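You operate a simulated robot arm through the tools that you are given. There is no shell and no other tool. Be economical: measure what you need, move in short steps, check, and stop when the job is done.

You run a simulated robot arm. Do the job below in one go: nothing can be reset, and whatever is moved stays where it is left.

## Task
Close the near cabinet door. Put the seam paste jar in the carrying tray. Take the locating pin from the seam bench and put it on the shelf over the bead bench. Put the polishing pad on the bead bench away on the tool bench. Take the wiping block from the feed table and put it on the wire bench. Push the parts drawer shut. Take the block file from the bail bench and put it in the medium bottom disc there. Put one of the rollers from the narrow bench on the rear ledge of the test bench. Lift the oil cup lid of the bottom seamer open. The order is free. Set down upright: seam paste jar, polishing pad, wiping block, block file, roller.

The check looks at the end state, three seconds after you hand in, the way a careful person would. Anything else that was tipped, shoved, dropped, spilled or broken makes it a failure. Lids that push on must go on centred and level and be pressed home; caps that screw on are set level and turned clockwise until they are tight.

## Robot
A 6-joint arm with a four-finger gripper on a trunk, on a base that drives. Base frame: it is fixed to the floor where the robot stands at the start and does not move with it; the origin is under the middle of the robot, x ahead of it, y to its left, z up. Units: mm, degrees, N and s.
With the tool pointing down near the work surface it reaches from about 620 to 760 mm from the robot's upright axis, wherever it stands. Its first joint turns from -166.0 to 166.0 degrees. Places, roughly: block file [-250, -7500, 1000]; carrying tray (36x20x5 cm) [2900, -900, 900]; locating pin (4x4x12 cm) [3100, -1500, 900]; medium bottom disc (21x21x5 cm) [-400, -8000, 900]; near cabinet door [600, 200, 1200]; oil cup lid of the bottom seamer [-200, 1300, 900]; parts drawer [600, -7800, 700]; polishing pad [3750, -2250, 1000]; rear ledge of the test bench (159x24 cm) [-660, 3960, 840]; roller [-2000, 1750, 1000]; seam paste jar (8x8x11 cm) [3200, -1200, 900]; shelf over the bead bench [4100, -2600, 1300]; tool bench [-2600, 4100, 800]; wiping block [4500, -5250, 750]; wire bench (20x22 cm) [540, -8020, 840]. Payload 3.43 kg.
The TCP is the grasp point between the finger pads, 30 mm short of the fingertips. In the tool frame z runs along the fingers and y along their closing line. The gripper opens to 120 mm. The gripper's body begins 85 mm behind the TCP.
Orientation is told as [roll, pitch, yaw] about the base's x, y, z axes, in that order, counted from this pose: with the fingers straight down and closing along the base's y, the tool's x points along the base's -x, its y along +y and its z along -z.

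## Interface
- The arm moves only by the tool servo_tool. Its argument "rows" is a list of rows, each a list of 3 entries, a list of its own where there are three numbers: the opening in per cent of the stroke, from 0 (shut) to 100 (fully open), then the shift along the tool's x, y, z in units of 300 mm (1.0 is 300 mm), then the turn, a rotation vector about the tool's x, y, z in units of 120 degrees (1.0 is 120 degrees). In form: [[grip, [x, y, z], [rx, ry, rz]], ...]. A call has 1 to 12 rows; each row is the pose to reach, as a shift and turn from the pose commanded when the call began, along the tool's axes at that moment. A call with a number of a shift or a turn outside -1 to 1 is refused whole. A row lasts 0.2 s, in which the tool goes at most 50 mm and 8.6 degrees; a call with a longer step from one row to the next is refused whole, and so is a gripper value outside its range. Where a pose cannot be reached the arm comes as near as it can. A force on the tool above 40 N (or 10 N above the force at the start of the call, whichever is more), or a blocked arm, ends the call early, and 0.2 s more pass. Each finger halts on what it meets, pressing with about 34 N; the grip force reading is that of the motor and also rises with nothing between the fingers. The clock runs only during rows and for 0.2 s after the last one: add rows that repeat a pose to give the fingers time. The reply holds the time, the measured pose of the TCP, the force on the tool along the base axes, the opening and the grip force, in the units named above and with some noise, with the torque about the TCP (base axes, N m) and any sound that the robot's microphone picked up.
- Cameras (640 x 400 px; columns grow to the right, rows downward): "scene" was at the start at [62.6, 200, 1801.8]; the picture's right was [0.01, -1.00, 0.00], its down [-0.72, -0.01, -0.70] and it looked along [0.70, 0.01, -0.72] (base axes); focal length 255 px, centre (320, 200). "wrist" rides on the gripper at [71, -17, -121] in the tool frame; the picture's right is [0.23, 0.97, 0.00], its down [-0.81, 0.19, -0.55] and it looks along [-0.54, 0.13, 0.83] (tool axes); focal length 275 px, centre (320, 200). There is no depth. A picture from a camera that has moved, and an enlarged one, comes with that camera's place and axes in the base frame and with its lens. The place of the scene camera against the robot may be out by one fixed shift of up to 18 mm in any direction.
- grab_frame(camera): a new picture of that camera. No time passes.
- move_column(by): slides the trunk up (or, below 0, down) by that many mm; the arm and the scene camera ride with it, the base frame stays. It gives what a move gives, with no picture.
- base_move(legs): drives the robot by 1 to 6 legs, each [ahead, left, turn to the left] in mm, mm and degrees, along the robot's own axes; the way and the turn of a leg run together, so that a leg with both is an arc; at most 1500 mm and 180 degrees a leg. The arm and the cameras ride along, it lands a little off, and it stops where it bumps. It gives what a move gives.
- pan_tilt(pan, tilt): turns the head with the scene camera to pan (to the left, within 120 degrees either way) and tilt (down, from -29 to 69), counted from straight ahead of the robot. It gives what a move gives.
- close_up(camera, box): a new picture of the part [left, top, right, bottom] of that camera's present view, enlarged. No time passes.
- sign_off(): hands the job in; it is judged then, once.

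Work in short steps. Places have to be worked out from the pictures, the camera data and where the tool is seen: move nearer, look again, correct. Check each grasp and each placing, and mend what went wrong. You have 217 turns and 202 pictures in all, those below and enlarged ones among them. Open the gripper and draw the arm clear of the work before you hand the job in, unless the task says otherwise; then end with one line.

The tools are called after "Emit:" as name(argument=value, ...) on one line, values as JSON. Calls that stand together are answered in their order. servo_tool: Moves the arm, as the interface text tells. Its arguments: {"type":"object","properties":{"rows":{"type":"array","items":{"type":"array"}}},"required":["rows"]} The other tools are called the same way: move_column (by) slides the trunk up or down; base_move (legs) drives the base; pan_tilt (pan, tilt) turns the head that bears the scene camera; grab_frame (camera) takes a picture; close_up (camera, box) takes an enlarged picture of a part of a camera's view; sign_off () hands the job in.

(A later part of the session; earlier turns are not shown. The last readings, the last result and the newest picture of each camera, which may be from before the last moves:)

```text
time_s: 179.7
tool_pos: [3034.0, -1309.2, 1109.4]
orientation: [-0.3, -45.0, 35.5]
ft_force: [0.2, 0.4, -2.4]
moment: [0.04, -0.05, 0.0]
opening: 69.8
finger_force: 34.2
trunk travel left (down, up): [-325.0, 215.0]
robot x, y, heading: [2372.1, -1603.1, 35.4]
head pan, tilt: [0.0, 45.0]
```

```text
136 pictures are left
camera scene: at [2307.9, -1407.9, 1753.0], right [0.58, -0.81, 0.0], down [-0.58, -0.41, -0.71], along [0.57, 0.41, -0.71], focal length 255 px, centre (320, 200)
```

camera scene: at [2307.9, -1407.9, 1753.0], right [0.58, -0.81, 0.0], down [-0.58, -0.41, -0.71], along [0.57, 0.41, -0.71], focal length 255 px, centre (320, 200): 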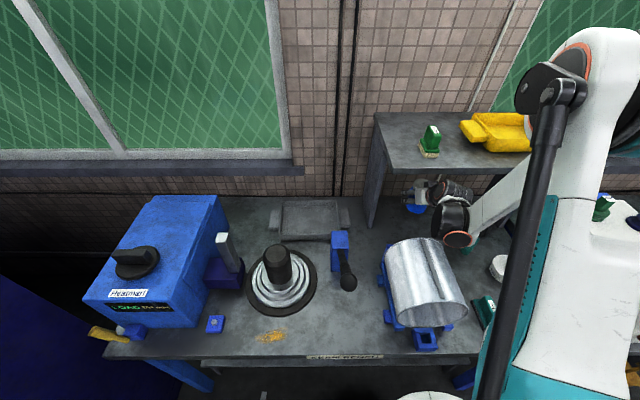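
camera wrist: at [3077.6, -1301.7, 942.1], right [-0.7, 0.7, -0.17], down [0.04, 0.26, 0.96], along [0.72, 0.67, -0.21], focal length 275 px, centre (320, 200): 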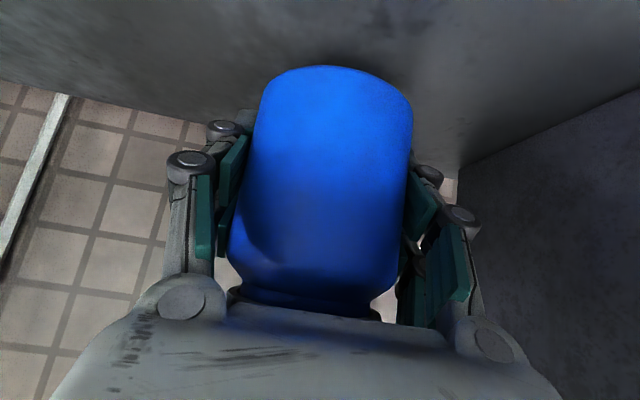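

Clear of the shelf and can. I move left, in front of the shelf leg, toward the tray.

Emit:
servo_tool(rows=[[30, [0, 0.09, 0], [0, 0, 0]], [30, [0, 0.2, 0], [0, 0, 0]], [30, [0, 0.31, 0], [0, 0, 0]], [30, [0, 0.42, 0], [0, 0, 0]], [30, [0, 0.53, 0], [0, 0, 0]], [30, [0, 0.64, 0], [0, 0, 0]], [30, [0, 0.75, 0], [0, 0, 0]], [30, [0, 0.86, 0], [0, 0, 0]], [30, [0, 0.98, 0], [0, 0, 0]], [30, [0, 0.98, 0], [0, 0, 0]]])

Emit:
grab_frame(camera="wrist")

Emit:
close_up(camera="scene", box=[250, 150, 410, 290])

```text
time_s: 181.9
tool_pos: [2862.2, -1070.0, 1108.1]
orientation: [-0.3, -45.0, 35.5]
ft_force: [-0.5, 0.5, -1.8]
moment: [0.03, -0.05, -0.02]
opening: 69.9
finger_force: 34.1
trunk travel left (down, up): [-325.0, 215.0]
robot x, y, heading: [2372.4, -1600.0, 35.7]
head pan, tilt: [0.0, 45.0]
```

```text
135 pictures are left
camera wrist: at [2762.1, -1164.5, 1142.5], right [-0.7, 0.7, -0.17], down [0.04, 0.26, 0.96], along [0.72, 0.67, -0.21], focal length 275 px, centre (320, 200)
```

wrist: 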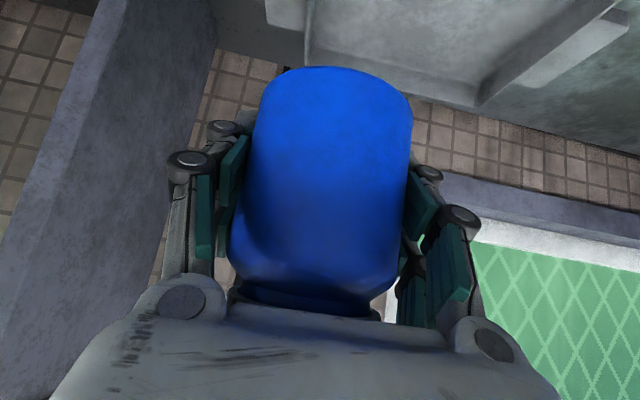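

```text
2.86 times, centred on (330, 220) of scene
camera zoom: at [2307.5, -1408.0, 1753.1], right [0.58, -0.81, 0.0], down [-0.58, -0.41, -0.71], along [0.57, 0.41, -0.71], focal length 728 px, centre (291, 143)
```

zoom: 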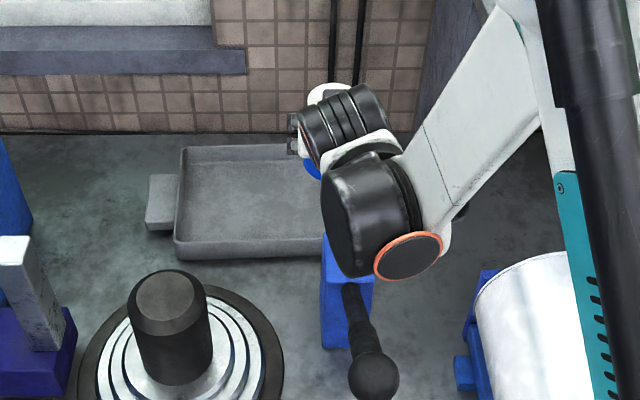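

The tray centre is confirmed at (2885, -938). I move over it and lower to about 60 mm above.

Emit:
servo_tool(rows=[[30, [-0.06, 0.08, 0.06], [0, 0, 0]], [30, [-0.12, 0.16, 0.12], [0, 0, 0]], [30, [-0.18, 0.24, 0.18], [0, 0, 0]], [30, [-0.226, 0.313, 0.226], [0, 0, 0]], [30, [-0.15, 0.313, 0.302], [0, 0, 0]], [30, [-0.07, 0.313, 0.382], [0, 0, 0]], [30, [0.01, 0.313, 0.462], [0, 0, 0]], [30, [0.08, 0.313, 0.532], [0, 0, 0]], [30, [0.128, 0.313, 0.58], [0, 0, 0]], [30, [0.128, 0.313, 0.58], [0, 0, 0]]])

Emit:
grab_frame(camera="wrist")

Emit:
close_up(camera="scene", box=[250, 150, 410, 290])

```text
time_s: 184.1
tool_pos: [2885.7, -939.3, 957.0]
orientation: [-0.3, -45.0, 35.6]
ft_force: [0.2, -0.5, -2.8]
moment: [0.01, -0.01, 0.0]
opening: 69.5
finger_force: 33.9
trunk travel left (down, up): [-325.0, 215.0]
robot x, y, heading: [2373.4, -1605.8, 35.6]
head pan, tilt: [0.0, 45.0]
```

```text
133 pictures are left
camera wrist: at [2786.2, -1033.0, 991.8], right [-0.7, 0.7, -0.17], down [0.04, 0.26, 0.96], along [0.72, 0.67, -0.21], focal length 275 px, centre (320, 200)
```

wrist: 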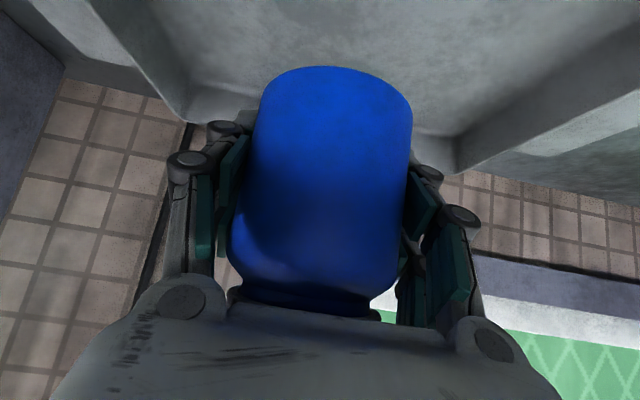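

```text
2.86 times, centred on (330, 220) of scene
camera zoom: at [2307.4, -1407.7, 1753.1], right [0.58, -0.81, 0.0], down [-0.58, -0.41, -0.71], along [0.57, 0.41, -0.71], focal length 728 px, centre (291, 143)
```

zoom: 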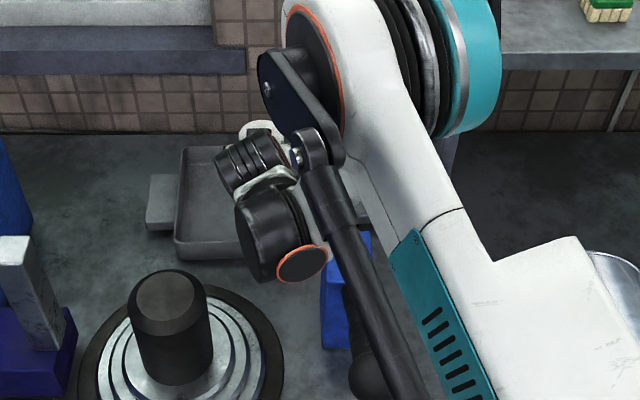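

The jar is over the tray's interior. I lower 45 mm, then creep until contact.

Emit:
servo_tool(rows=[[30, [0.035, 0, 0.035], [0, 0, 0]], [30, [0.07, 0, 0.07], [0, 0, 0]], [30, [0.1, 0, 0.1], [0, 0, 0]], [30, [0.115, 0, 0.115], [0, 0, 0]], [30, [0.125, 0, 0.125], [0, 0, 0]], [30, [0.135, 0, 0.135], [0, 0, 0]], [30, [0.135, 0, 0.135], [0, 0, 0]]])

```text
time_s: 185.7
tool_pos: [2886.7, -938.4, 900.6]
orientation: [-0.3, -45.0, 35.5]
ft_force: [0.0, 0.1, -2.9]
moment: [0.01, -0.06, 0.0]
opening: 69.6
finger_force: 34.4
trunk travel left (down, up): [-325.0, 215.0]
robot x, y, heading: [2368.4, -1608.7, 35.5]
head pan, tilt: [0.0, 45.0]
```

No contact yet at 900. I creep down another 14 mm.

Emit:
servo_tool(rows=[[30, [0.007, 0, 0.007], [0, 0, 0]], [30, [0.014, 0, 0.014], [0, 0, 0]], [30, [0.021, 0, 0.021], [0, 0, 0]], [30, [0.028, 0, 0.028], [0, 0, 0]], [30, [0.033, 0, 0.033], [0, 0, 0]]])

```text
time_s: 186.9
tool_pos: [2886.7, -938.7, 891.4]
orientation: [-0.2, -45.3, 35.7]
ft_force: [8.0, 9.4, 35.2]
moment: [0.14, 0.55, 0.0]
opening: 69.5
finger_force: 33.6
trunk travel left (down, up): [-325.0, 215.0]
robot x, y, heading: [2372.8, -1606.6, 35.8]
head pan, tilt: [0.0, 45.0]
```

Contact at z 891. I ease up 2 mm, open fully and retract along the tool axis.

Emit:
servo_tool(rows=[[30, [-0.005, 0, -0.005], [0, 0, 0]], [62, [-0.005, 0, -0.005], [0, 0, 0]], [75, [-0.005, 0, -0.005], [0, 0, 0]], [95, [-0.005, 0, -0.005], [0, 0, 0]], [95, [-0.005, 0, -0.005], [0, 0, 0]], [95, [-0.005, 0, -0.08], [0, 0, 0]], [95, [-0.005, 0, -0.22], [0, 0, 0]], [95, [-0.005, 0, -0.37], [0, 0, 0]], [95, [-0.005, 0, -0.53], [0, 0, 0]]])

Emit:
grab_frame(camera="wrist")

```text
time_s: 188.9
tool_pos: [2795.6, -1006.3, 1001.9]
orientation: [-0.2, -45.2, 35.6]
ft_force: [0.6, -0.1, -0.2]
moment: [0.02, -0.01, 0.0]
opening: 114.2
finger_force: 0.2
trunk travel left (down, up): [-325.0, 215.0]
robot x, y, heading: [2371.7, -1608.9, 35.5]
head pan, tilt: [0.0, 45.0]
```

```text
131 pictures are left
camera wrist: at [2694.5, -1100.0, 1036.0], right [-0.7, 0.7, -0.17], down [0.03, 0.26, 0.96], along [0.72, 0.67, -0.21], focal length 275 px, centre (320, 200)
```

wrist: 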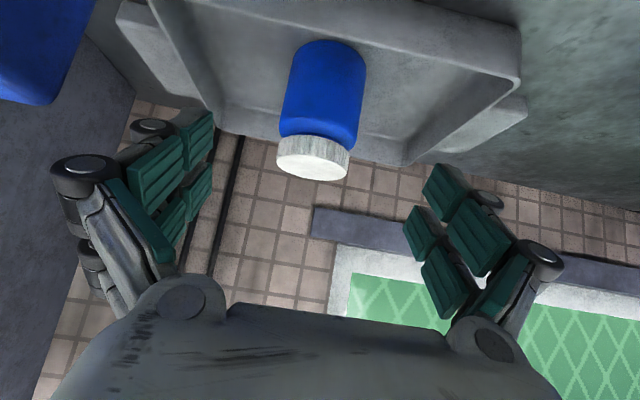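

The jar stands upright in the tray. I raise the arm and drive sideways right to line up with the pin.

Emit:
servo_tool(rows=[[70, [-0.05, 0, -0.12], [0, 0, 0]], [70, [-0.1, 0, -0.25], [0, 0, 0]], [60, [-0.15, 0, -0.37], [0, 0, 0]], [60, [-0.207, -0.1, -0.49], [0, 0, 0]], [60, [-0.207, -0.25, -0.49], [0, 0, 0]], [60, [-0.207, -0.4, -0.49], [0, 0, 0]], [60, [-0.207, -0.55, -0.49], [0, 0, 0]], [60, [-0.207, -0.7, -0.49], [0, 0, 0]]])

Emit:
base_move(legs=[[-30, 0, 0], [0, -420, 0]])

Emit:
grab_frame(camera="scene")

Emit:
grab_frame(camera="wrist")

```text
time_s: 190.7
tool_pos: [2868.5, -1209.6, 1147.7]
orientation: [-0.1, -45.1, 35.7]
ft_force: [-0.3, -0.2, -0.5]
moment: [0.0, 0.01, 0.0]
opening: 72.2
finger_force: 0.1
trunk travel left (down, up): [-325.0, 215.0]
robot x, y, heading: [2370.6, -1606.9, 35.8]
head pan, tilt: [0.0, 45.0]
```

```text
time_s: 193.7
tool_pos: [3085.9, -1567.9, 1148.9]
orientation: [-0.1, -45.1, 35.6]
ft_force: [0.8, -0.3, -0.1]
moment: [0.0, 0.02, 0.02]
opening: 72.3
finger_force: 0.1
trunk travel left (down, up): [-325.0, 215.0]
robot x, y, heading: [2591.1, -1959.9, 35.4]
head pan, tilt: [0.0, 45.0]
```

```text
130 pictures are left
camera scene: at [2527.0, -1766.9, 1753.2], right [0.58, -0.81, 0.0], down [-0.58, -0.41, -0.71], along [0.57, 0.41, -0.71], focal length 255 px, centre (320, 200)
```

scene: 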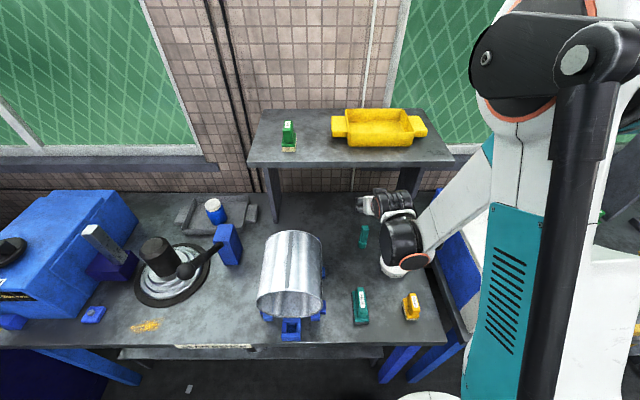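

```text
129 pictures are left
camera wrist: at [2987.4, -1661.3, 1183.5], right [-0.7, 0.7, -0.17], down [0.03, 0.26, 0.96], along [0.72, 0.67, -0.21], focal length 275 px, centre (320, 200)
```

wrist: 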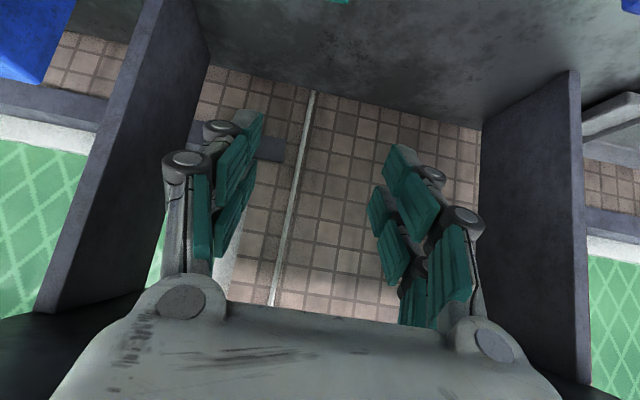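

Jar is stable. The pin checks out at (3148, -1545). I move most of the way toward it and look.

Emit:
servo_tool(rows=[[60, [0.06, -0.012, 0.1], [0, 0, 0]], [60, [0.12, -0.024, 0.2], [0, 0, 0]], [60, [0.18, -0.036, 0.31], [0, 0, 0]], [60, [0.24, -0.048, 0.42], [0, 0, 0]], [60, [0.27, -0.057, 0.48], [0, 0, 0]], [60, [0.27, -0.057, 0.48], [0, 0, 0]]])

Emit:
grab_frame(camera="wrist")

```text
time_s: 195.1
tool_pos: [3177.2, -1523.6, 1027.9]
orientation: [-0.3, -45.0, 35.7]
ft_force: [0.3, 0.0, 0.2]
moment: [0.02, -0.01, -0.01]
opening: 72.3
finger_force: 0.1
out of reach, approached as far as the arm can: row 1, 2, 3, 4, 5, 6
trunk travel left (down, up): [-325.0, 215.0]
robot x, y, heading: [2590.0, -1961.3, 35.9]
head pan, tilt: [0.0, 45.0]
```

```text
128 pictures are left
camera wrist: at [3077.0, -1616.9, 1062.1], right [-0.7, 0.7, -0.17], down [0.04, 0.26, 0.96], along [0.72, 0.67, -0.21], focal length 275 px, centre (320, 200)
```

wrist: 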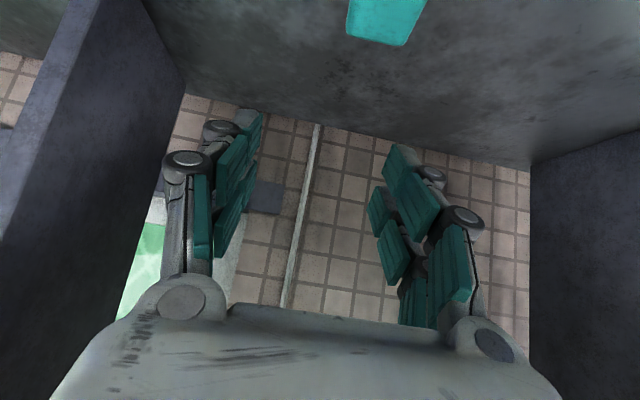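

Too close for the tilted pose: the arm is inside its minimum reach. I back the base 120 mm, which lines up nicely with the pin.

Emit:
base_move(legs=[[-120, 0, 0]])

Emit:
grab_frame(camera="wrist")

```text
time_s: 196.3
tool_pos: [3078.1, -1594.6, 1027.7]
orientation: [-0.3, -45.0, 35.6]
ft_force: [-0.3, -0.4, -0.4]
moment: [0.03, 0.0, -0.02]
opening: 72.0
finger_force: 0.0
trunk travel left (down, up): [-325.0, 215.0]
robot x, y, heading: [2496.0, -2031.0, 35.6]
head pan, tilt: [0.0, 45.0]
```

```text
127 pictures are left
camera wrist: at [2978.5, -1686.9, 1062.8], right [-0.7, 0.7, -0.17], down [0.04, 0.26, 0.96], along [0.72, 0.67, -0.21], focal length 275 px, centre (320, 200)
```

wrist: 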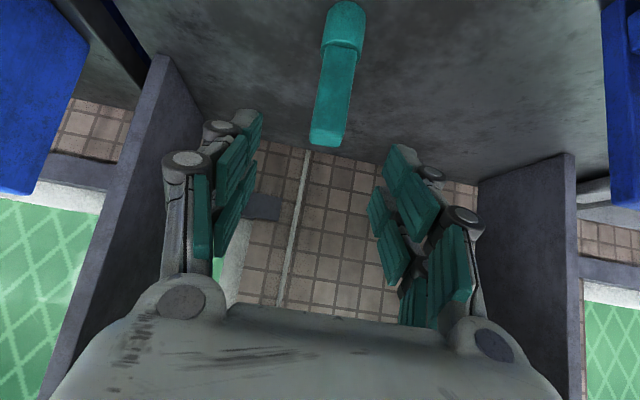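

The pin is centred at (3148, -1536), top at z ≈ 957. I advance along the tool axis and close.

Emit:
servo_tool(rows=[[60, [0.005, 0.005, 0.1], [0, 0, 0]], [60, [0.011, 0.01, 0.2], [0, 0, 0]], [60, [0.017, 0.015, 0.3], [0, 0, 0]], [60, [0.023, 0.02, 0.39], [0, 0, 0]], [60, [0.028, 0.02, 0.457], [0, 0, 0]], [60, [0.028, 0.02, 0.457], [0, 0, 0]], [30, [0.028, 0.02, 0.457], [0, 0, 0]], [0, [0.028, 0.02, 0.457], [0, 0, 0]], [0, [0.028, 0.02, 0.457], [0, 0, 0]], [0, [0.028, 0.02, 0.457], [0, 0, 0]]])

Emit:
grab_frame(camera="wrist")

```text
time_s: 198.5
tool_pos: [3150.4, -1534.3, 923.8]
orientation: [-0.3, -44.8, 35.7]
ft_force: [-0.7, -0.3, 0.2]
moment: [0.02, -0.02, 0.03]
opening: 25.6
finger_force: 34.0
trunk travel left (down, up): [-325.0, 215.0]
robot x, y, heading: [2493.9, -2033.5, 35.7]
head pan, tilt: [0.0, 45.0]
```

```text
126 pictures are left
camera wrist: at [3049.9, -1628.2, 958.8], right [-0.7, 0.7, -0.17], down [0.04, 0.27, 0.96], along [0.72, 0.67, -0.21], focal length 275 px, centre (320, 200)
```

wrist: 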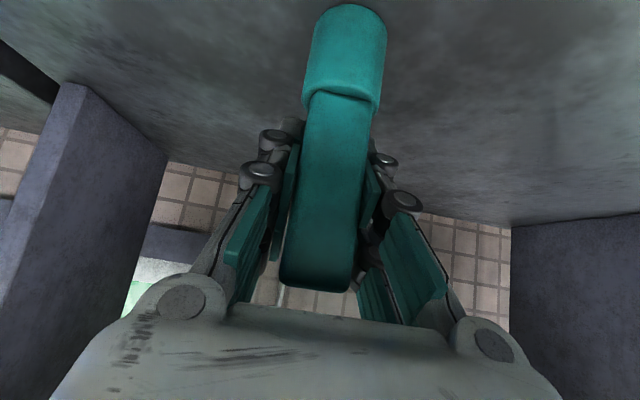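

Pin gripped. I lift it and draw back along the tool axis slowly.

Emit:
servo_tool(rows=[[0, [-0.03, 0, -0.03], [0, 0, 0]], [0, [-0.07, 0, -0.07], [0, 0, 0]], [0, [-0.1, 0, -0.15], [0, 0, 0]], [0, [-0.13, 0, -0.24], [0, 0, 0]], [0, [-0.17, 0, -0.34], [0, 0, 0]], [0, [-0.21, 0, -0.44], [0, 0, 0]], [0, [-0.26, 0, -0.53], [0, 0, 0]], [0, [-0.32, 0, -0.6], [0, 0, 0]], [0, [-0.4, 0, -0.66], [0, 0, 0]]])

Emit:
grab_frame(camera="wrist")

Emit:
pan_tilt(pan=-70, tilt=25)

Emit:
grab_frame(camera="scene")

```text
time_s: 200.5
tool_pos: [3104.4, -1566.2, 1149.0]
orientation: [-0.1, -45.0, 35.7]
ft_force: [0.3, -0.1, -2.9]
moment: [0.05, -0.07, 0.0]
opening: 25.5
finger_force: 34.5
trunk travel left (down, up): [-325.0, 215.0]
robot x, y, heading: [2488.2, -2033.2, 35.8]
head pan, tilt: [0.0, 45.0]
```

```text
125 pictures are left
camera wrist: at [3004.5, -1660.4, 1184.3], right [-0.7, 0.7, -0.17], down [0.04, 0.27, 0.96], along [0.72, 0.67, -0.21], focal length 275 px, centre (320, 200)
```

wrist: 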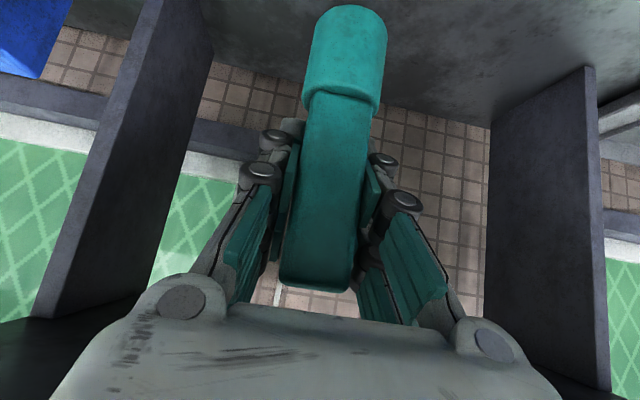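

```text
time_s: 201.9
tool_pos: [3104.1, -1565.6, 1148.1]
orientation: [-0.2, -45.0, 35.6]
ft_force: [-0.3, -0.2, -3.3]
moment: [0.06, -0.06, 0.01]
opening: 25.5
finger_force: 34.1
trunk travel left (down, up): [-325.0, 215.0]
robot x, y, heading: [2493.7, -2035.3, 35.9]
head pan, tilt: [-70.0, 25.0]
```

```text
124 pictures are left
camera scene: at [2439.3, -1935.2, 1783.6], right [-0.56, -0.83, 0.0], down [-0.35, 0.24, -0.91], along [0.75, -0.51, -0.42], focal length 255 px, centre (320, 200)
```

scene: 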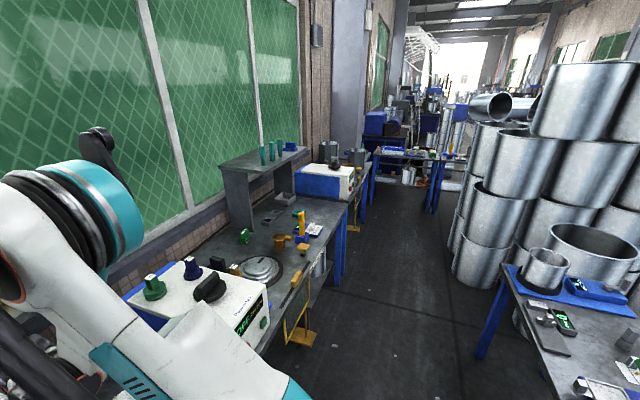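

Pin held (3 N). The bead bench with its shelf is to the right; lane is clear. I raise the column, back off, and drive right along the bench.

Emit:
move_column(by=200)

Emit:
base_move(legs=[[-200, 0, 0], [0, -1390, 0]])

Emit:
pan_tilt(pan=0, tilt=35)

Emit:
grab_frame(camera="scene")

```text
time_s: 203.2
tool_pos: [3104.9, -1566.1, 1259.0]
orientation: [-0.2, -44.1, 35.7]
ft_force: [0.1, 0.6, -17.9]
moment: [-0.1, 0.22, -0.01]
opening: 25.5
finger_force: 34.2
trunk travel left (down, up): [-440.0, 100.0]
robot x, y, heading: [2497.8, -2032.5, 35.8]
head pan, tilt: [-70.0, 25.0]
stopped: the force on the tool passed its limit at 87 N (the readings are from after the stop); the commanded pose is now the measured one
```

```text
time_s: 211.3
tool_pos: [3745.8, -2803.6, 1260.1]
orientation: [-0.1, -44.2, 35.7]
ft_force: [0.3, -0.3, -3.2]
moment: [0.02, -0.08, 0.09]
opening: 25.2
finger_force: 34.5
trunk travel left (down, up): [-440.0, 100.0]
robot x, y, heading: [3132.6, -3268.8, 36.0]
head pan, tilt: [-70.0, 25.0]
```

```text
time_s: 212.7
tool_pos: [3744.4, -2804.6, 1260.1]
orientation: [-0.2, -44.2, 35.8]
ft_force: [0.2, -0.1, -2.9]
moment: [0.04, -0.06, 0.0]
opening: 25.7
finger_force: 33.8
trunk travel left (down, up): [-440.0, 100.0]
robot x, y, heading: [3137.7, -3272.9, 36.1]
head pan, tilt: [0.0, 35.0]
```

```text
123 pictures are left
camera scene: at [3078.3, -3070.8, 1882.6], right [0.59, -0.81, 0.0], down [-0.47, -0.34, -0.82], along [0.66, 0.48, -0.57], focal length 255 px, centre (320, 200)
```

scene: 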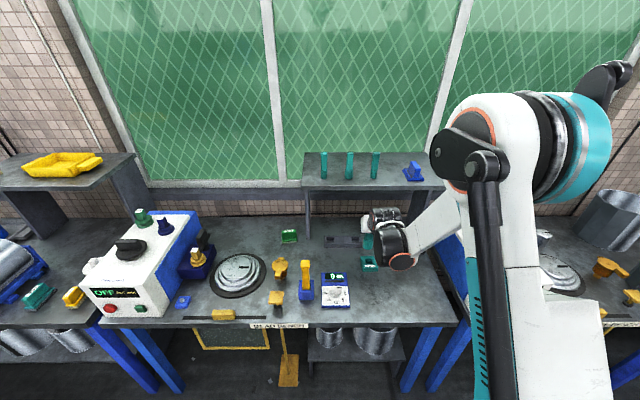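

The column move pressed something against the seam bench's shelf (87 N). I must check that shelf's things, so I look left.

Emit:
pan_tilt(pan=45, tilt=25)

Emit:
close_up(camera="scene", box=[100, 60, 580, 360])

Emit:
grab_frame(camera="wrist")

```text
time_s: 213.8
tool_pos: [3746.0, -2804.0, 1261.8]
orientation: [-0.2, -44.2, 35.8]
ft_force: [-0.3, 1.1, -3.0]
moment: [0.05, -0.04, 0.03]
opening: 25.5
finger_force: 33.3
trunk travel left (down, up): [-440.0, 100.0]
robot x, y, heading: [3139.2, -3273.1, 36.0]
head pan, tilt: [45.0, 25.0]
```

```text
1.33 times, centred on (340, 210) of scene
camera zoom: at [3021.6, -3031.4, 1898.3], right [0.99, -0.16, 0.0], down [-0.07, -0.42, -0.91], along [0.14, 0.89, -0.42], focal length 340 px, centre (293, 187)
```

zoom: 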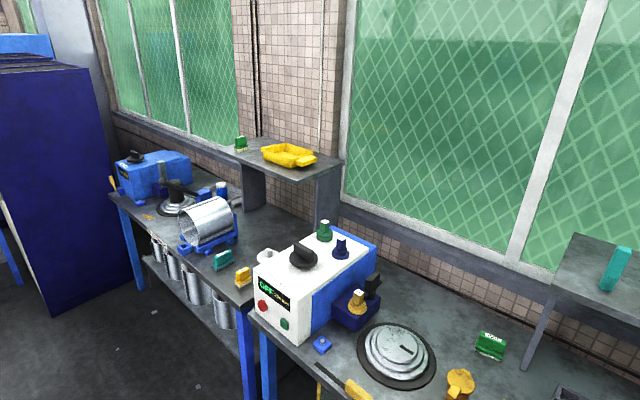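

```text
121 pictures are left
camera wrist: at [3646.9, -2897.7, 1296.6], right [-0.7, 0.69, -0.16], down [0.04, 0.27, 0.96], along [0.71, 0.67, -0.22], focal length 275 px, centre (320, 200)
```

wrist: 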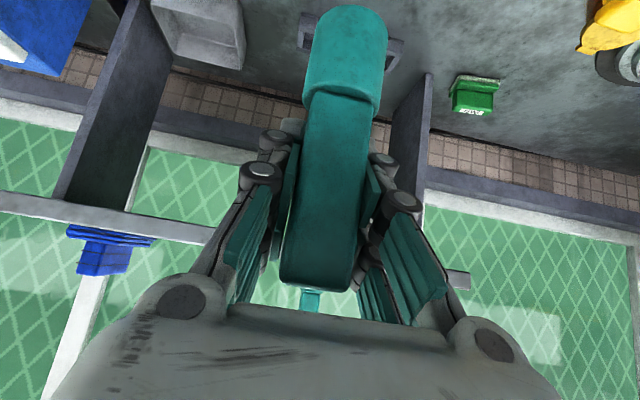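

The seam bench shelf is undisturbed. On the bead shelf there's a free gap at about f=-4640 between the right pin and the blue brush. I raise the pin above shelf height first (nothing overhead here).

Emit:
move_column(by=95)

Emit:
servo_tool(rows=[[0, [-0.05, 0, -0.05], [0, 0, 0]], [0, [-0.1, 0, -0.1], [0, 0, 0]], [0, [-0.16, 0, -0.16], [0, 0, 0]], [0, [-0.2, 0, -0.2], [0, 0, 0]], [0, [-0.2, 0, -0.2], [0, 0, 0]]])

Emit:
base_move(legs=[[0, -155, 0], [120, 0, 0]])

Emit:
pan_tilt(pan=0, tilt=40)

Emit:
grab_frame(camera="scene")

Emit:
grab_frame(camera="wrist")

```text
time_s: 215.1
tool_pos: [3746.4, -2803.7, 1356.5]
orientation: [-0.3, -44.3, 35.8]
ft_force: [-0.3, -0.9, -3.4]
moment: [0.07, -0.06, 0.04]
opening: 25.3
finger_force: 34.3
trunk travel left (down, up): [-535.0, 5.0]
robot x, y, heading: [3138.6, -3272.0, 35.8]
head pan, tilt: [45.0, 25.0]
```

```text
time_s: 216.3
tool_pos: [3746.9, -2803.7, 1440.8]
orientation: [-0.2, -44.3, 35.7]
ft_force: [0.0, 0.0, -3.8]
moment: [0.04, -0.06, 0.02]
opening: 25.4
finger_force: 34.0
trunk travel left (down, up): [-535.0, 5.0]
robot x, y, heading: [3139.0, -3272.0, 35.9]
head pan, tilt: [45.0, 25.0]
```

```text
time_s: 218.6
tool_pos: [3937.1, -2857.7, 1439.6]
orientation: [-0.2, -44.2, 35.9]
ft_force: [0.2, 0.8, -4.0]
moment: [0.01, -0.05, 0.01]
opening: 25.3
finger_force: 33.9
trunk travel left (down, up): [-535.0, 5.0]
robot x, y, heading: [3325.5, -3328.2, 36.1]
head pan, tilt: [45.0, 25.0]
```

```text
time_s: 219.7
tool_pos: [3935.4, -2857.0, 1441.5]
orientation: [-0.2, -44.2, 35.8]
ft_force: [0.6, -0.3, -3.7]
moment: [0.02, -0.04, 0.0]
opening: 25.5
finger_force: 34.0
trunk travel left (down, up): [-535.0, 5.0]
robot x, y, heading: [3326.7, -3329.6, 36.0]
head pan, tilt: [0.0, 40.0]
```

```text
120 pictures are left
camera scene: at [3263.9, -3127.8, 1970.1], right [0.59, -0.81, 0.0], down [-0.52, -0.38, -0.77], along [0.62, 0.45, -0.64], focal length 255 px, centre (320, 200)
```

scene: 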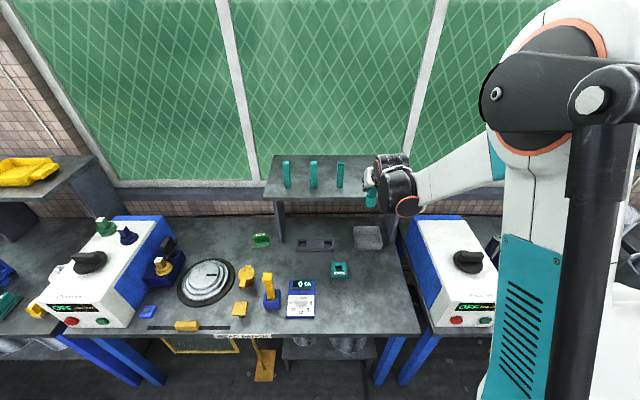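

```text
119 pictures are left
camera wrist: at [3836.2, -2952.1, 1476.6], right [-0.7, 0.69, -0.16], down [0.04, 0.27, 0.96], along [0.71, 0.67, -0.22], focal length 275 px, centre (320, 200)
```

wrist: 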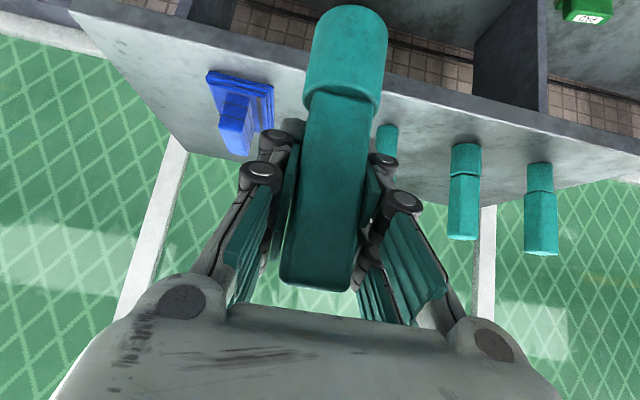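

The gap between right pin and brush is centred on my line. I drive ahead 180 mm over the shelf.

Emit:
base_move(legs=[[180, 0, 0]])

Emit:
grab_frame(camera="wrist")

Emit:
close_up(camera="scene", box=[240, 120, 440, 300])

```text
time_s: 221.2
tool_pos: [4083.8, -2750.9, 1439.6]
orientation: [-0.3, -44.2, 36.0]
ft_force: [1.5, 0.6, -4.0]
moment: [0.01, -0.06, 0.02]
opening: 25.5
finger_force: 33.5
trunk travel left (down, up): [-535.0, 5.0]
robot x, y, heading: [3467.7, -3221.8, 36.1]
head pan, tilt: [0.0, 40.0]
```

```text
118 pictures are left
camera wrist: at [3984.0, -2845.1, 1475.7], right [-0.7, 0.69, -0.16], down [0.05, 0.27, 0.96], along [0.71, 0.67, -0.22], focal length 275 px, centre (320, 200)
```

wrist: 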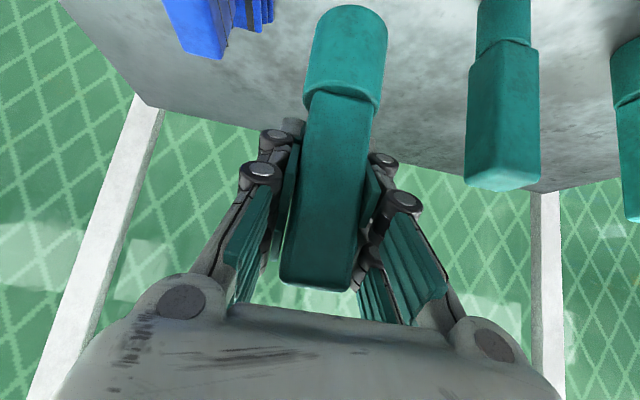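

```text
2.22 times, centred on (340, 210) of scene
camera zoom: at [3412.3, -3020.6, 1969.9], right [0.59, -0.81, 0.0], down [-0.52, -0.38, -0.77], along [0.62, 0.45, -0.64], focal length 566 px, centre (276, 178)
```

zoom: 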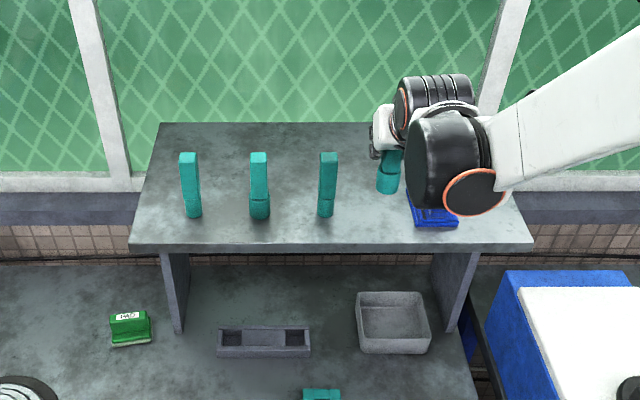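

I lower 40 mm, then creep until contact.

Emit:
servo_tool(rows=[[0, [0.03, 0, 0.03], [0, 0, 0]], [0, [0.06, 0, 0.06], [0, 0, 0]], [0, [0.085, 0, 0.085], [0, 0, 0]], [0, [0.1, 0, 0.1], [0, 0, 0]], [0, [0.11, 0, 0.11], [0, 0, 0]], [0, [0.12, 0, 0.12], [0, 0, 0]], [0, [0.13, 0, 0.13], [0, 0, 0]], [0, [0.138, 0, 0.138], [0, 0, 0]]])

Emit:
grab_frame(camera="wrist")

```text
time_s: 223.0
tool_pos: [4080.5, -2753.5, 1381.9]
orientation: [-0.3, -44.3, 35.9]
ft_force: [0.5, -0.3, -2.8]
moment: [0.01, -0.04, -0.01]
opening: 25.4
finger_force: 34.1
trunk travel left (down, up): [-535.0, 5.0]
robot x, y, heading: [3467.5, -3221.7, 36.1]
head pan, tilt: [0.0, 40.0]
```

```text
116 pictures are left
camera wrist: at [3982.4, -2846.5, 1417.6], right [-0.7, 0.69, -0.16], down [0.04, 0.27, 0.96], along [0.71, 0.67, -0.22], focal length 275 px, centre (320, 200)
```

wrist: 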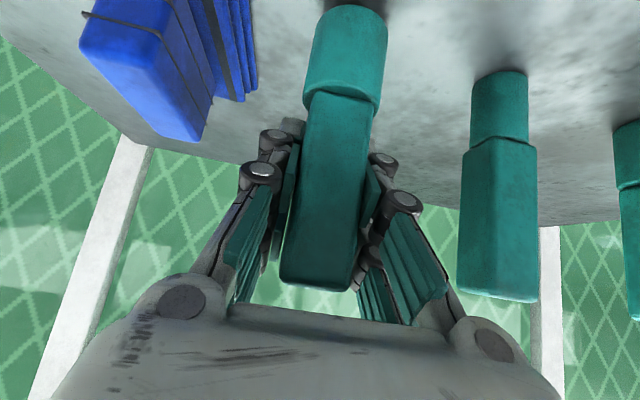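

Not yet down. I continue creeping.

Emit:
servo_tool(rows=[[0, [0.012, 0, 0.012], [0, 0, 0]], [0, [0.022, 0, 0.022], [0, 0, 0]], [0, [0.03, 0, 0.03], [0, 0, 0]], [0, [0.038, 0, 0.038], [0, 0, 0]], [0, [0.046, 0, 0.046], [0, 0, 0]], [0, [0.054, 0, 0.054], [0, 0, 0]], [0, [0.062, 0, 0.062], [0, 0, 0]], [0, [0.07, 0, 0.07], [0, 0, 0]]])

Emit:
grab_frame(camera="wrist")

```text
time_s: 224.4
tool_pos: [4079.6, -2755.1, 1362.5]
orientation: [-0.2, -44.6, 35.8]
ft_force: [-4.9, -4.4, 20.0]
moment: [-0.38, 0.57, 0.0]
opening: 25.3
finger_force: 33.5
trunk travel left (down, up): [-535.0, 5.0]
robot x, y, heading: [3471.4, -3219.5, 35.8]
head pan, tilt: [0.0, 40.0]
stopped in row 7: the force on the tool passed its limit at 44 N (the readings are from after the stop); the commanded pose is now the measured one
```

```text
115 pictures are left
camera wrist: at [3980.0, -2848.5, 1398.0], right [-0.7, 0.69, -0.16], down [0.04, 0.27, 0.96], along [0.71, 0.67, -0.22], focal length 275 px, centre (320, 200)
```

wrist: 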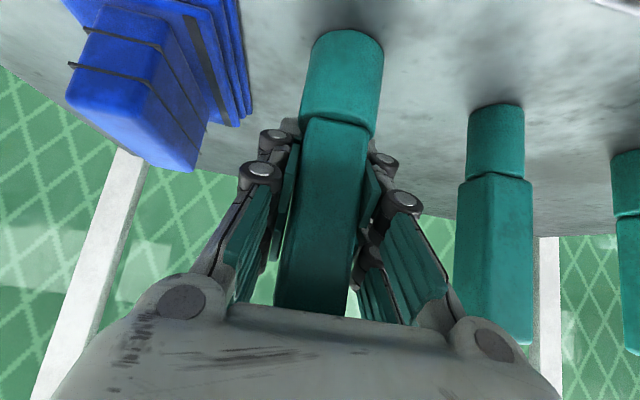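

The pin stands on the shelf. I relieve the pressure, open moderately and retract along the tool axis.

Emit:
servo_tool(rows=[[0, [-0.005, 0, -0.005], [0, 0, 0]], [24, [-0.005, 0, -0.005], [0, 0, 0]], [30, [-0.005, 0, -0.005], [0, 0, 0]], [42, [-0.005, 0, -0.005], [0, 0, 0]], [42, [-0.005, 0, -0.03], [0, 0, 0]], [42, [-0.005, 0, -0.1], [0, 0, 0]], [42, [-0.005, 0, -0.22], [0, 0, 0]], [42, [-0.005, 0, -0.36], [0, 0, 0]], [42, [-0.005, 0, -0.5], [0, 0, 0]]])

Emit:
grab_frame(camera="wrist")

Emit:
grab_frame(camera="scene")

```text
time_s: 226.4
tool_pos: [3994.8, -2816.6, 1469.8]
orientation: [-0.2, -44.6, 35.8]
ft_force: [0.2, -0.5, 0.0]
moment: [0.05, -0.05, 0.01]
opening: 50.2
finger_force: 0.1
trunk travel left (down, up): [-535.0, 5.0]
robot x, y, heading: [3472.5, -3222.9, 35.8]
head pan, tilt: [0.0, 40.0]
```

```text
114 pictures are left
camera wrist: at [3895.0, -2910.4, 1506.3], right [-0.7, 0.69, -0.16], down [0.04, 0.27, 0.96], along [0.71, 0.67, -0.22], focal length 275 px, centre (320, 200)
```

wrist: 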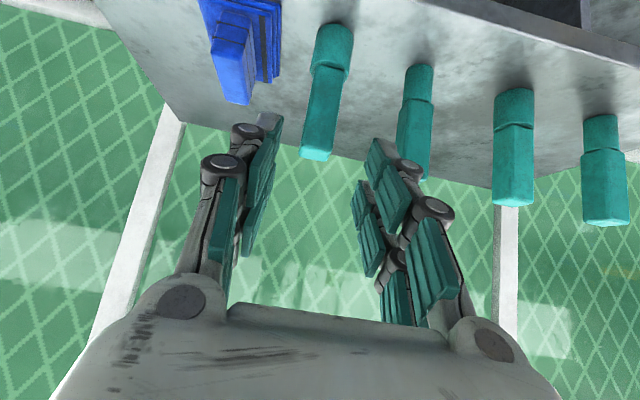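

```text
113 pictures are left
camera scene: at [3407.6, -3024.3, 1970.3], right [0.59, -0.81, 0.0], down [-0.52, -0.38, -0.77], along [0.62, 0.45, -0.64], focal length 255 px, centre (320, 200)
```

scene: 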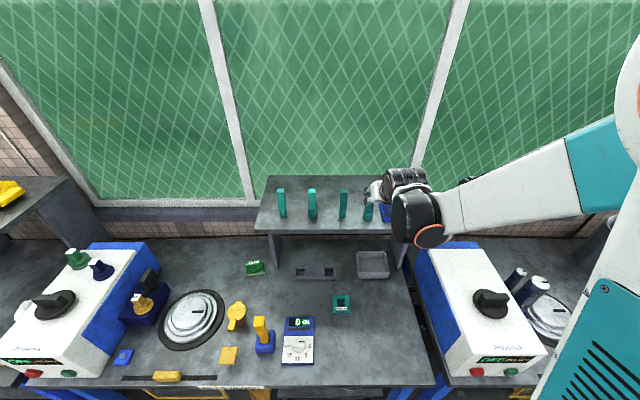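

The pin stands on the shelf. Now I enlarge the green item on the bead bench, likely the polishing pad.

Emit:
close_up(camera="scene", box=[190, 230, 350, 370])

```text
2.86 times, centred on (270, 300) of scene
camera zoom: at [3407.6, -3024.3, 1970.3], right [0.59, -0.81, 0.0], down [-0.52, -0.38, -0.77], along [0.62, 0.45, -0.64], focal length 728 px, centre (463, -86)
```

zoom: 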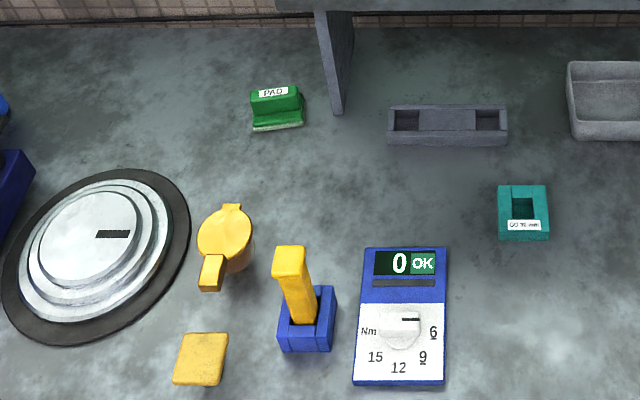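

It reads "PAD". I'll fetch it on the way back; next the wiping block further down the lane. I back off, fold the arm and look along the lane.

Emit:
base_move(legs=[[-300, 0, 0]])

Emit:
servo_tool(rows=[[20, [0.02, -0.05, -0.02], [0, 0.06, 0]], [0, [0.05, -0.13, -0.04], [0, 0.125, 0]], [0, [0.08, -0.22, -0.06], [0, 0.19, 0]], [0, [0.11, -0.31, -0.08], [0, 0.25, 0]], [0, [0.14, -0.4, -0.1], [0, 0.31, 0]], [0, [0.16, -0.5, -0.12], [0, 0.37, 0]], [0, [0.16, -0.6, -0.12], [0, 0.37, 0]]])

Emit:
move_column(by=-160)

Emit:
pan_tilt(pan=-95, tilt=20)

Emit:
grab_frame(camera="scene")

```text
time_s: 228.4
tool_pos: [3756.2, -2988.9, 1469.8]
orientation: [-0.2, -44.5, 35.9]
ft_force: [-0.3, -0.6, 0.5]
moment: [-0.01, -0.03, -0.01]
opening: 50.4
finger_force: 0.0
trunk travel left (down, up): [-535.0, 5.0]
robot x, y, heading: [3232.1, -3395.4, 35.9]
head pan, tilt: [0.0, 40.0]
```

```text
time_s: 230.1
tool_pos: [3815.2, -3169.2, 1461.3]
orientation: [-0.2, 0.0, 35.7]
ft_force: [0.2, 0.1, 0.6]
moment: [0.01, 0.0, -0.02]
opening: 0.0
finger_force: 33.3
trunk travel left (down, up): [-535.0, 5.0]
robot x, y, heading: [3232.7, -3392.6, 35.9]
head pan, tilt: [0.0, 40.0]
```

```text
time_s: 231.9
tool_pos: [3813.7, -3169.4, 1300.8]
orientation: [-0.1, -0.1, 35.8]
ft_force: [0.1, -1.1, 0.5]
moment: [-0.03, 0.0, 0.01]
opening: 0.0
finger_force: 33.0
trunk travel left (down, up): [-375.0, 165.0]
robot x, y, heading: [3232.5, -3393.6, 36.0]
head pan, tilt: [0.0, 40.0]
```

```text
time_s: 233.6
tool_pos: [3814.3, -3168.7, 1301.1]
orientation: [-0.1, -0.1, 35.7]
ft_force: [-1.0, -0.3, -0.1]
moment: [0.0, 0.0, -0.02]
opening: 0.0
finger_force: 33.3
trunk travel left (down, up): [-375.0, 165.0]
robot x, y, heading: [3232.2, -3394.3, 35.9]
head pan, tilt: [-95.0, 20.0]
```

```text
111 pictures are left
camera scene: at [3149.6, -3325.2, 1841.5], right [-0.86, -0.51, 0.0], down [-0.18, 0.29, -0.94], along [0.48, -0.81, -0.34], focal length 255 px, centre (320, 200)
```

scene: 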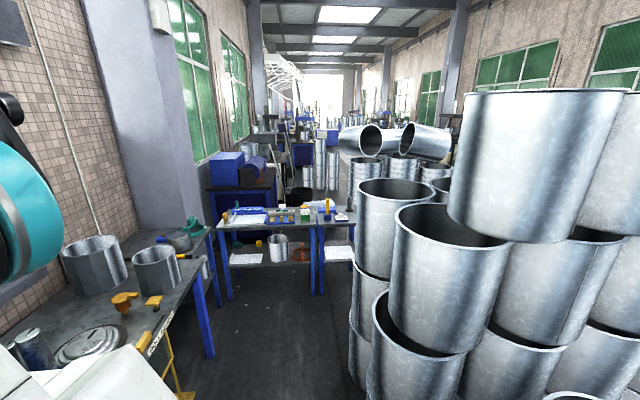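

The feed table crosses the lane ahead; front edge f≈-6690. I turn to face it and drive up the lane.

Emit:
base_move(legs=[[0, 0, -89.5], [1450, 60, 0]])

Emit:
pan_tilt(pan=0, tilt=45)

Emit:
grab_frame(camera="scene")

```text
time_s: 244.6
tool_pos: [4347.0, -5120.6, 1301.5]
orientation: [-0.1, -0.1, -54.5]
ft_force: [0.5, 0.1, -0.2]
moment: [0.02, 0.03, -0.01]
opening: 0.0
finger_force: 33.5
trunk travel left (down, up): [-375.0, 165.0]
robot x, y, heading: [4121.1, -4533.9, -54.0]
head pan, tilt: [-95.0, 20.0]
```

```text
time_s: 246.3
tool_pos: [4346.3, -5120.1, 1301.7]
orientation: [0.0, -0.2, -54.5]
ft_force: [-0.9, -0.8, 0.3]
moment: [0.0, 0.04, 0.02]
opening: 0.0
finger_force: 33.4
trunk travel left (down, up): [-375.0, 165.0]
robot x, y, heading: [4126.0, -4538.7, -54.2]
head pan, tilt: [0.0, 45.0]
```

```text
110 pictures are left
camera scene: at [4322.7, -4472.7, 1802.8], right [-0.81, -0.58, 0.0], down [-0.41, 0.57, -0.71], along [0.41, -0.57, -0.71], focal length 255 px, centre (320, 200)
```

scene: 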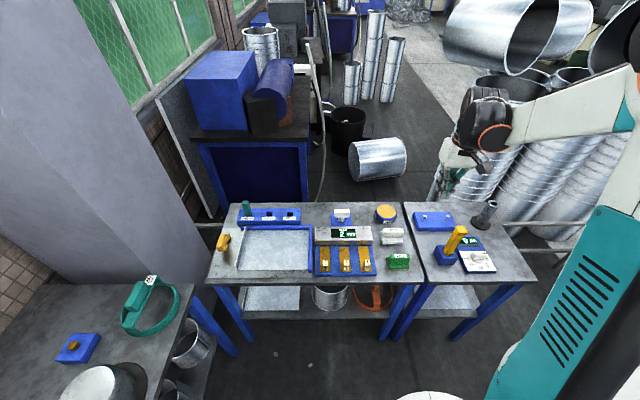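

The feed table is right ahead. I enlarge it to identify the wiping block.

Emit:
close_up(camera="scene", box=[290, 195, 430, 290])

```text
4.21 times, centred on (360, 242) of scene
camera zoom: at [4322.7, -4472.7, 1802.8], right [-0.81, -0.58, 0.0], down [-0.41, 0.57, -0.71], along [0.41, -0.57, -0.71], focal length 1073 px, centre (152, 21)
```

zoom: 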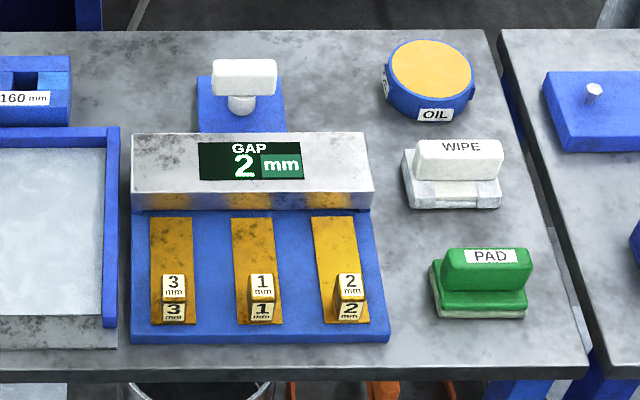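

"WIPE" is the white block. Its handle is thin in my forward direction, so I'll turn the gripper 90°. I drive up 130 mm, then move above it while rotating.

Emit:
base_move(legs=[[130, 0, 0]])

Emit:
servo_tool(rows=[[20, [-0.02, 0, 0.08], [0, 0, 0.068]], [40, [-0.04, 0, 0.16], [0, 0, 0.136]], [60, [-0.06, 0, 0.24], [0, 0, 0.204]], [70, [-0.085, 0, 0.32], [0, 0, 0.272]], [70, [-0.105, 0.005, 0.4], [0, 0, 0.34]], [70, [-0.127, 0.01, 0.48], [0, 0, 0.408]], [70, [-0.148, 0.015, 0.56], [0, 0, 0.476]], [70, [-0.17, 0.02, 0.64], [0, 0, 0.544]], [70, [-0.19, 0.025, 0.72], [0, 0, 0.612]], [70, [-0.21, 0.03, 0.81], [0, 0, 0.68]], [70, [-0.233, 0.03, 0.9], [0, 0, 0.75]], [70, [-0.233, 0.03, 0.9], [0, 0, 0.75]]])

Emit:
grab_frame(camera="wrist")

Emit:
grab_frame(camera="scene")

```text
time_s: 247.6
tool_pos: [4423.0, -5228.2, 1300.6]
orientation: [-0.1, 0.0, -54.6]
ft_force: [1.1, -0.4, 0.4]
moment: [0.05, 0.04, 0.02]
opening: 0.0
finger_force: 33.7
trunk travel left (down, up): [-375.0, 165.0]
robot x, y, heading: [4201.6, -4640.6, -54.3]
head pan, tilt: [0.0, 45.0]
```

```text
time_s: 250.2
tool_pos: [4470.9, -5279.6, 1032.9]
orientation: [0.1, -0.1, -144.5]
ft_force: [0.3, 0.4, 0.0]
moment: [0.0, -0.02, -0.02]
opening: 84.1
finger_force: 0.0
trunk travel left (down, up): [-375.0, 165.0]
robot x, y, heading: [4196.0, -4645.7, -54.1]
head pan, tilt: [0.0, 45.0]
```

```text
108 pictures are left
camera wrist: at [4520.2, -5225.3, 1151.9], right [0.75, -0.66, 0.0], down [-0.55, -0.62, 0.56], along [-0.37, -0.42, -0.83], focal length 275 px, centre (320, 200)
```

wrist: 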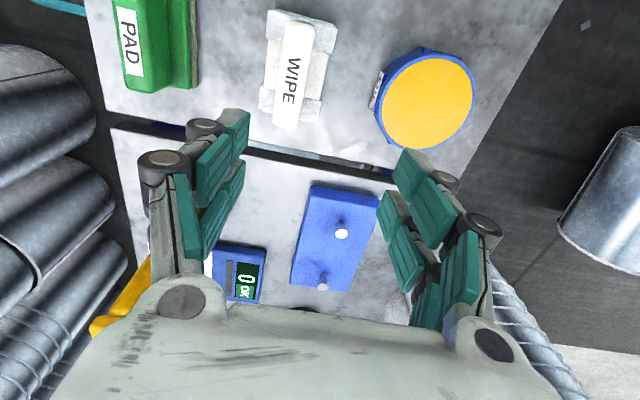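

```text
107 pictures are left
camera scene: at [4399.1, -4579.1, 1802.9], right [-0.81, -0.58, 0.0], down [-0.41, 0.57, -0.71], along [0.41, -0.57, -0.71], focal length 255 px, centre (320, 200)
```

scene: 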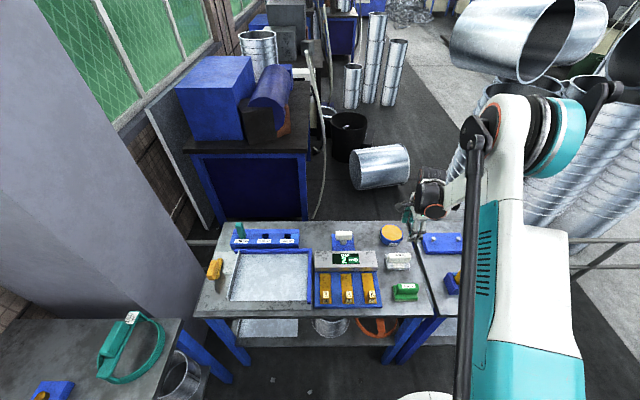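

Wipe handle centre ≈ (4469, -5245), top z ≈ 880. I correct position and lower to z 940.

Emit:
servo_tool(rows=[[60, [0.03, -0.05, 0.08], [0, 0, 0]], [60, [0.062, -0.098, 0.16], [0, 0, 0]], [60, [0.062, -0.098, 0.25], [0, 0, 0.03]], [60, [0.062, -0.098, 0.31], [0, 0, 0.03]], [60, [0.062, -0.098, 0.31], [0, 0, 0.03]]])

Emit:
grab_frame(camera="wrist")

Emit:
close_up(camera="scene", box=[340, 200, 460, 310])

```text
time_s: 251.4
tool_pos: [4468.7, -5245.6, 937.8]
orientation: [0.0, -0.2, -148.0]
ft_force: [0.8, -0.1, 0.0]
moment: [-0.02, 0.0, 0.01]
opening: 71.9
finger_force: 0.0
trunk travel left (down, up): [-375.0, 165.0]
robot x, y, heading: [4198.4, -4647.0, -54.3]
head pan, tilt: [0.0, 45.0]
```

```text
106 pictures are left
camera wrist: at [4521.0, -5194.4, 1058.2], right [0.71, -0.7, 0.0], down [-0.59, -0.59, 0.56], along [-0.39, -0.39, -0.83], focal length 275 px, centre (320, 200)
```

wrist: 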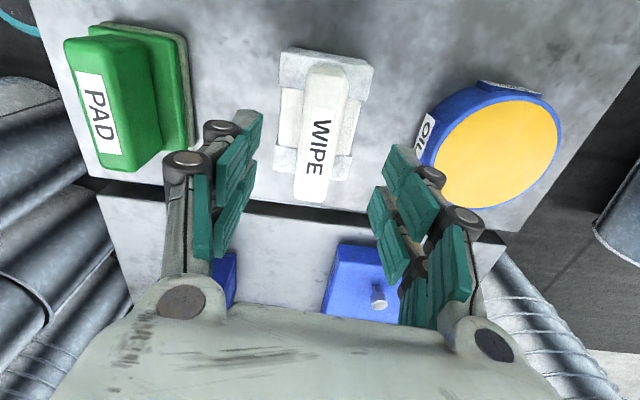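

```text
3.64 times, centred on (400, 255) of scene
camera zoom: at [4399.3, -4579.4, 1802.8], right [-0.81, -0.58, 0.0], down [-0.41, 0.57, -0.71], along [0.41, -0.57, -0.71], focal length 927 px, centre (29, 0)
```

zoom: 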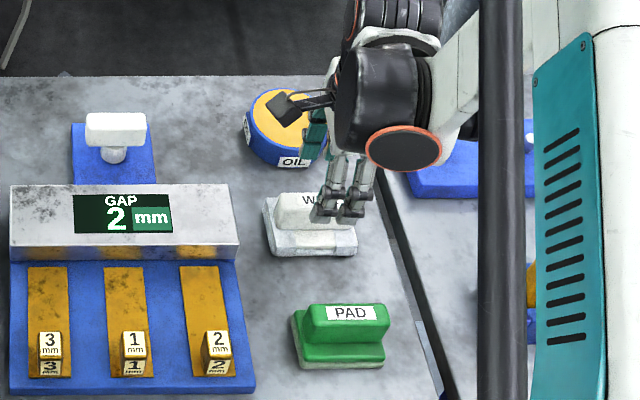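

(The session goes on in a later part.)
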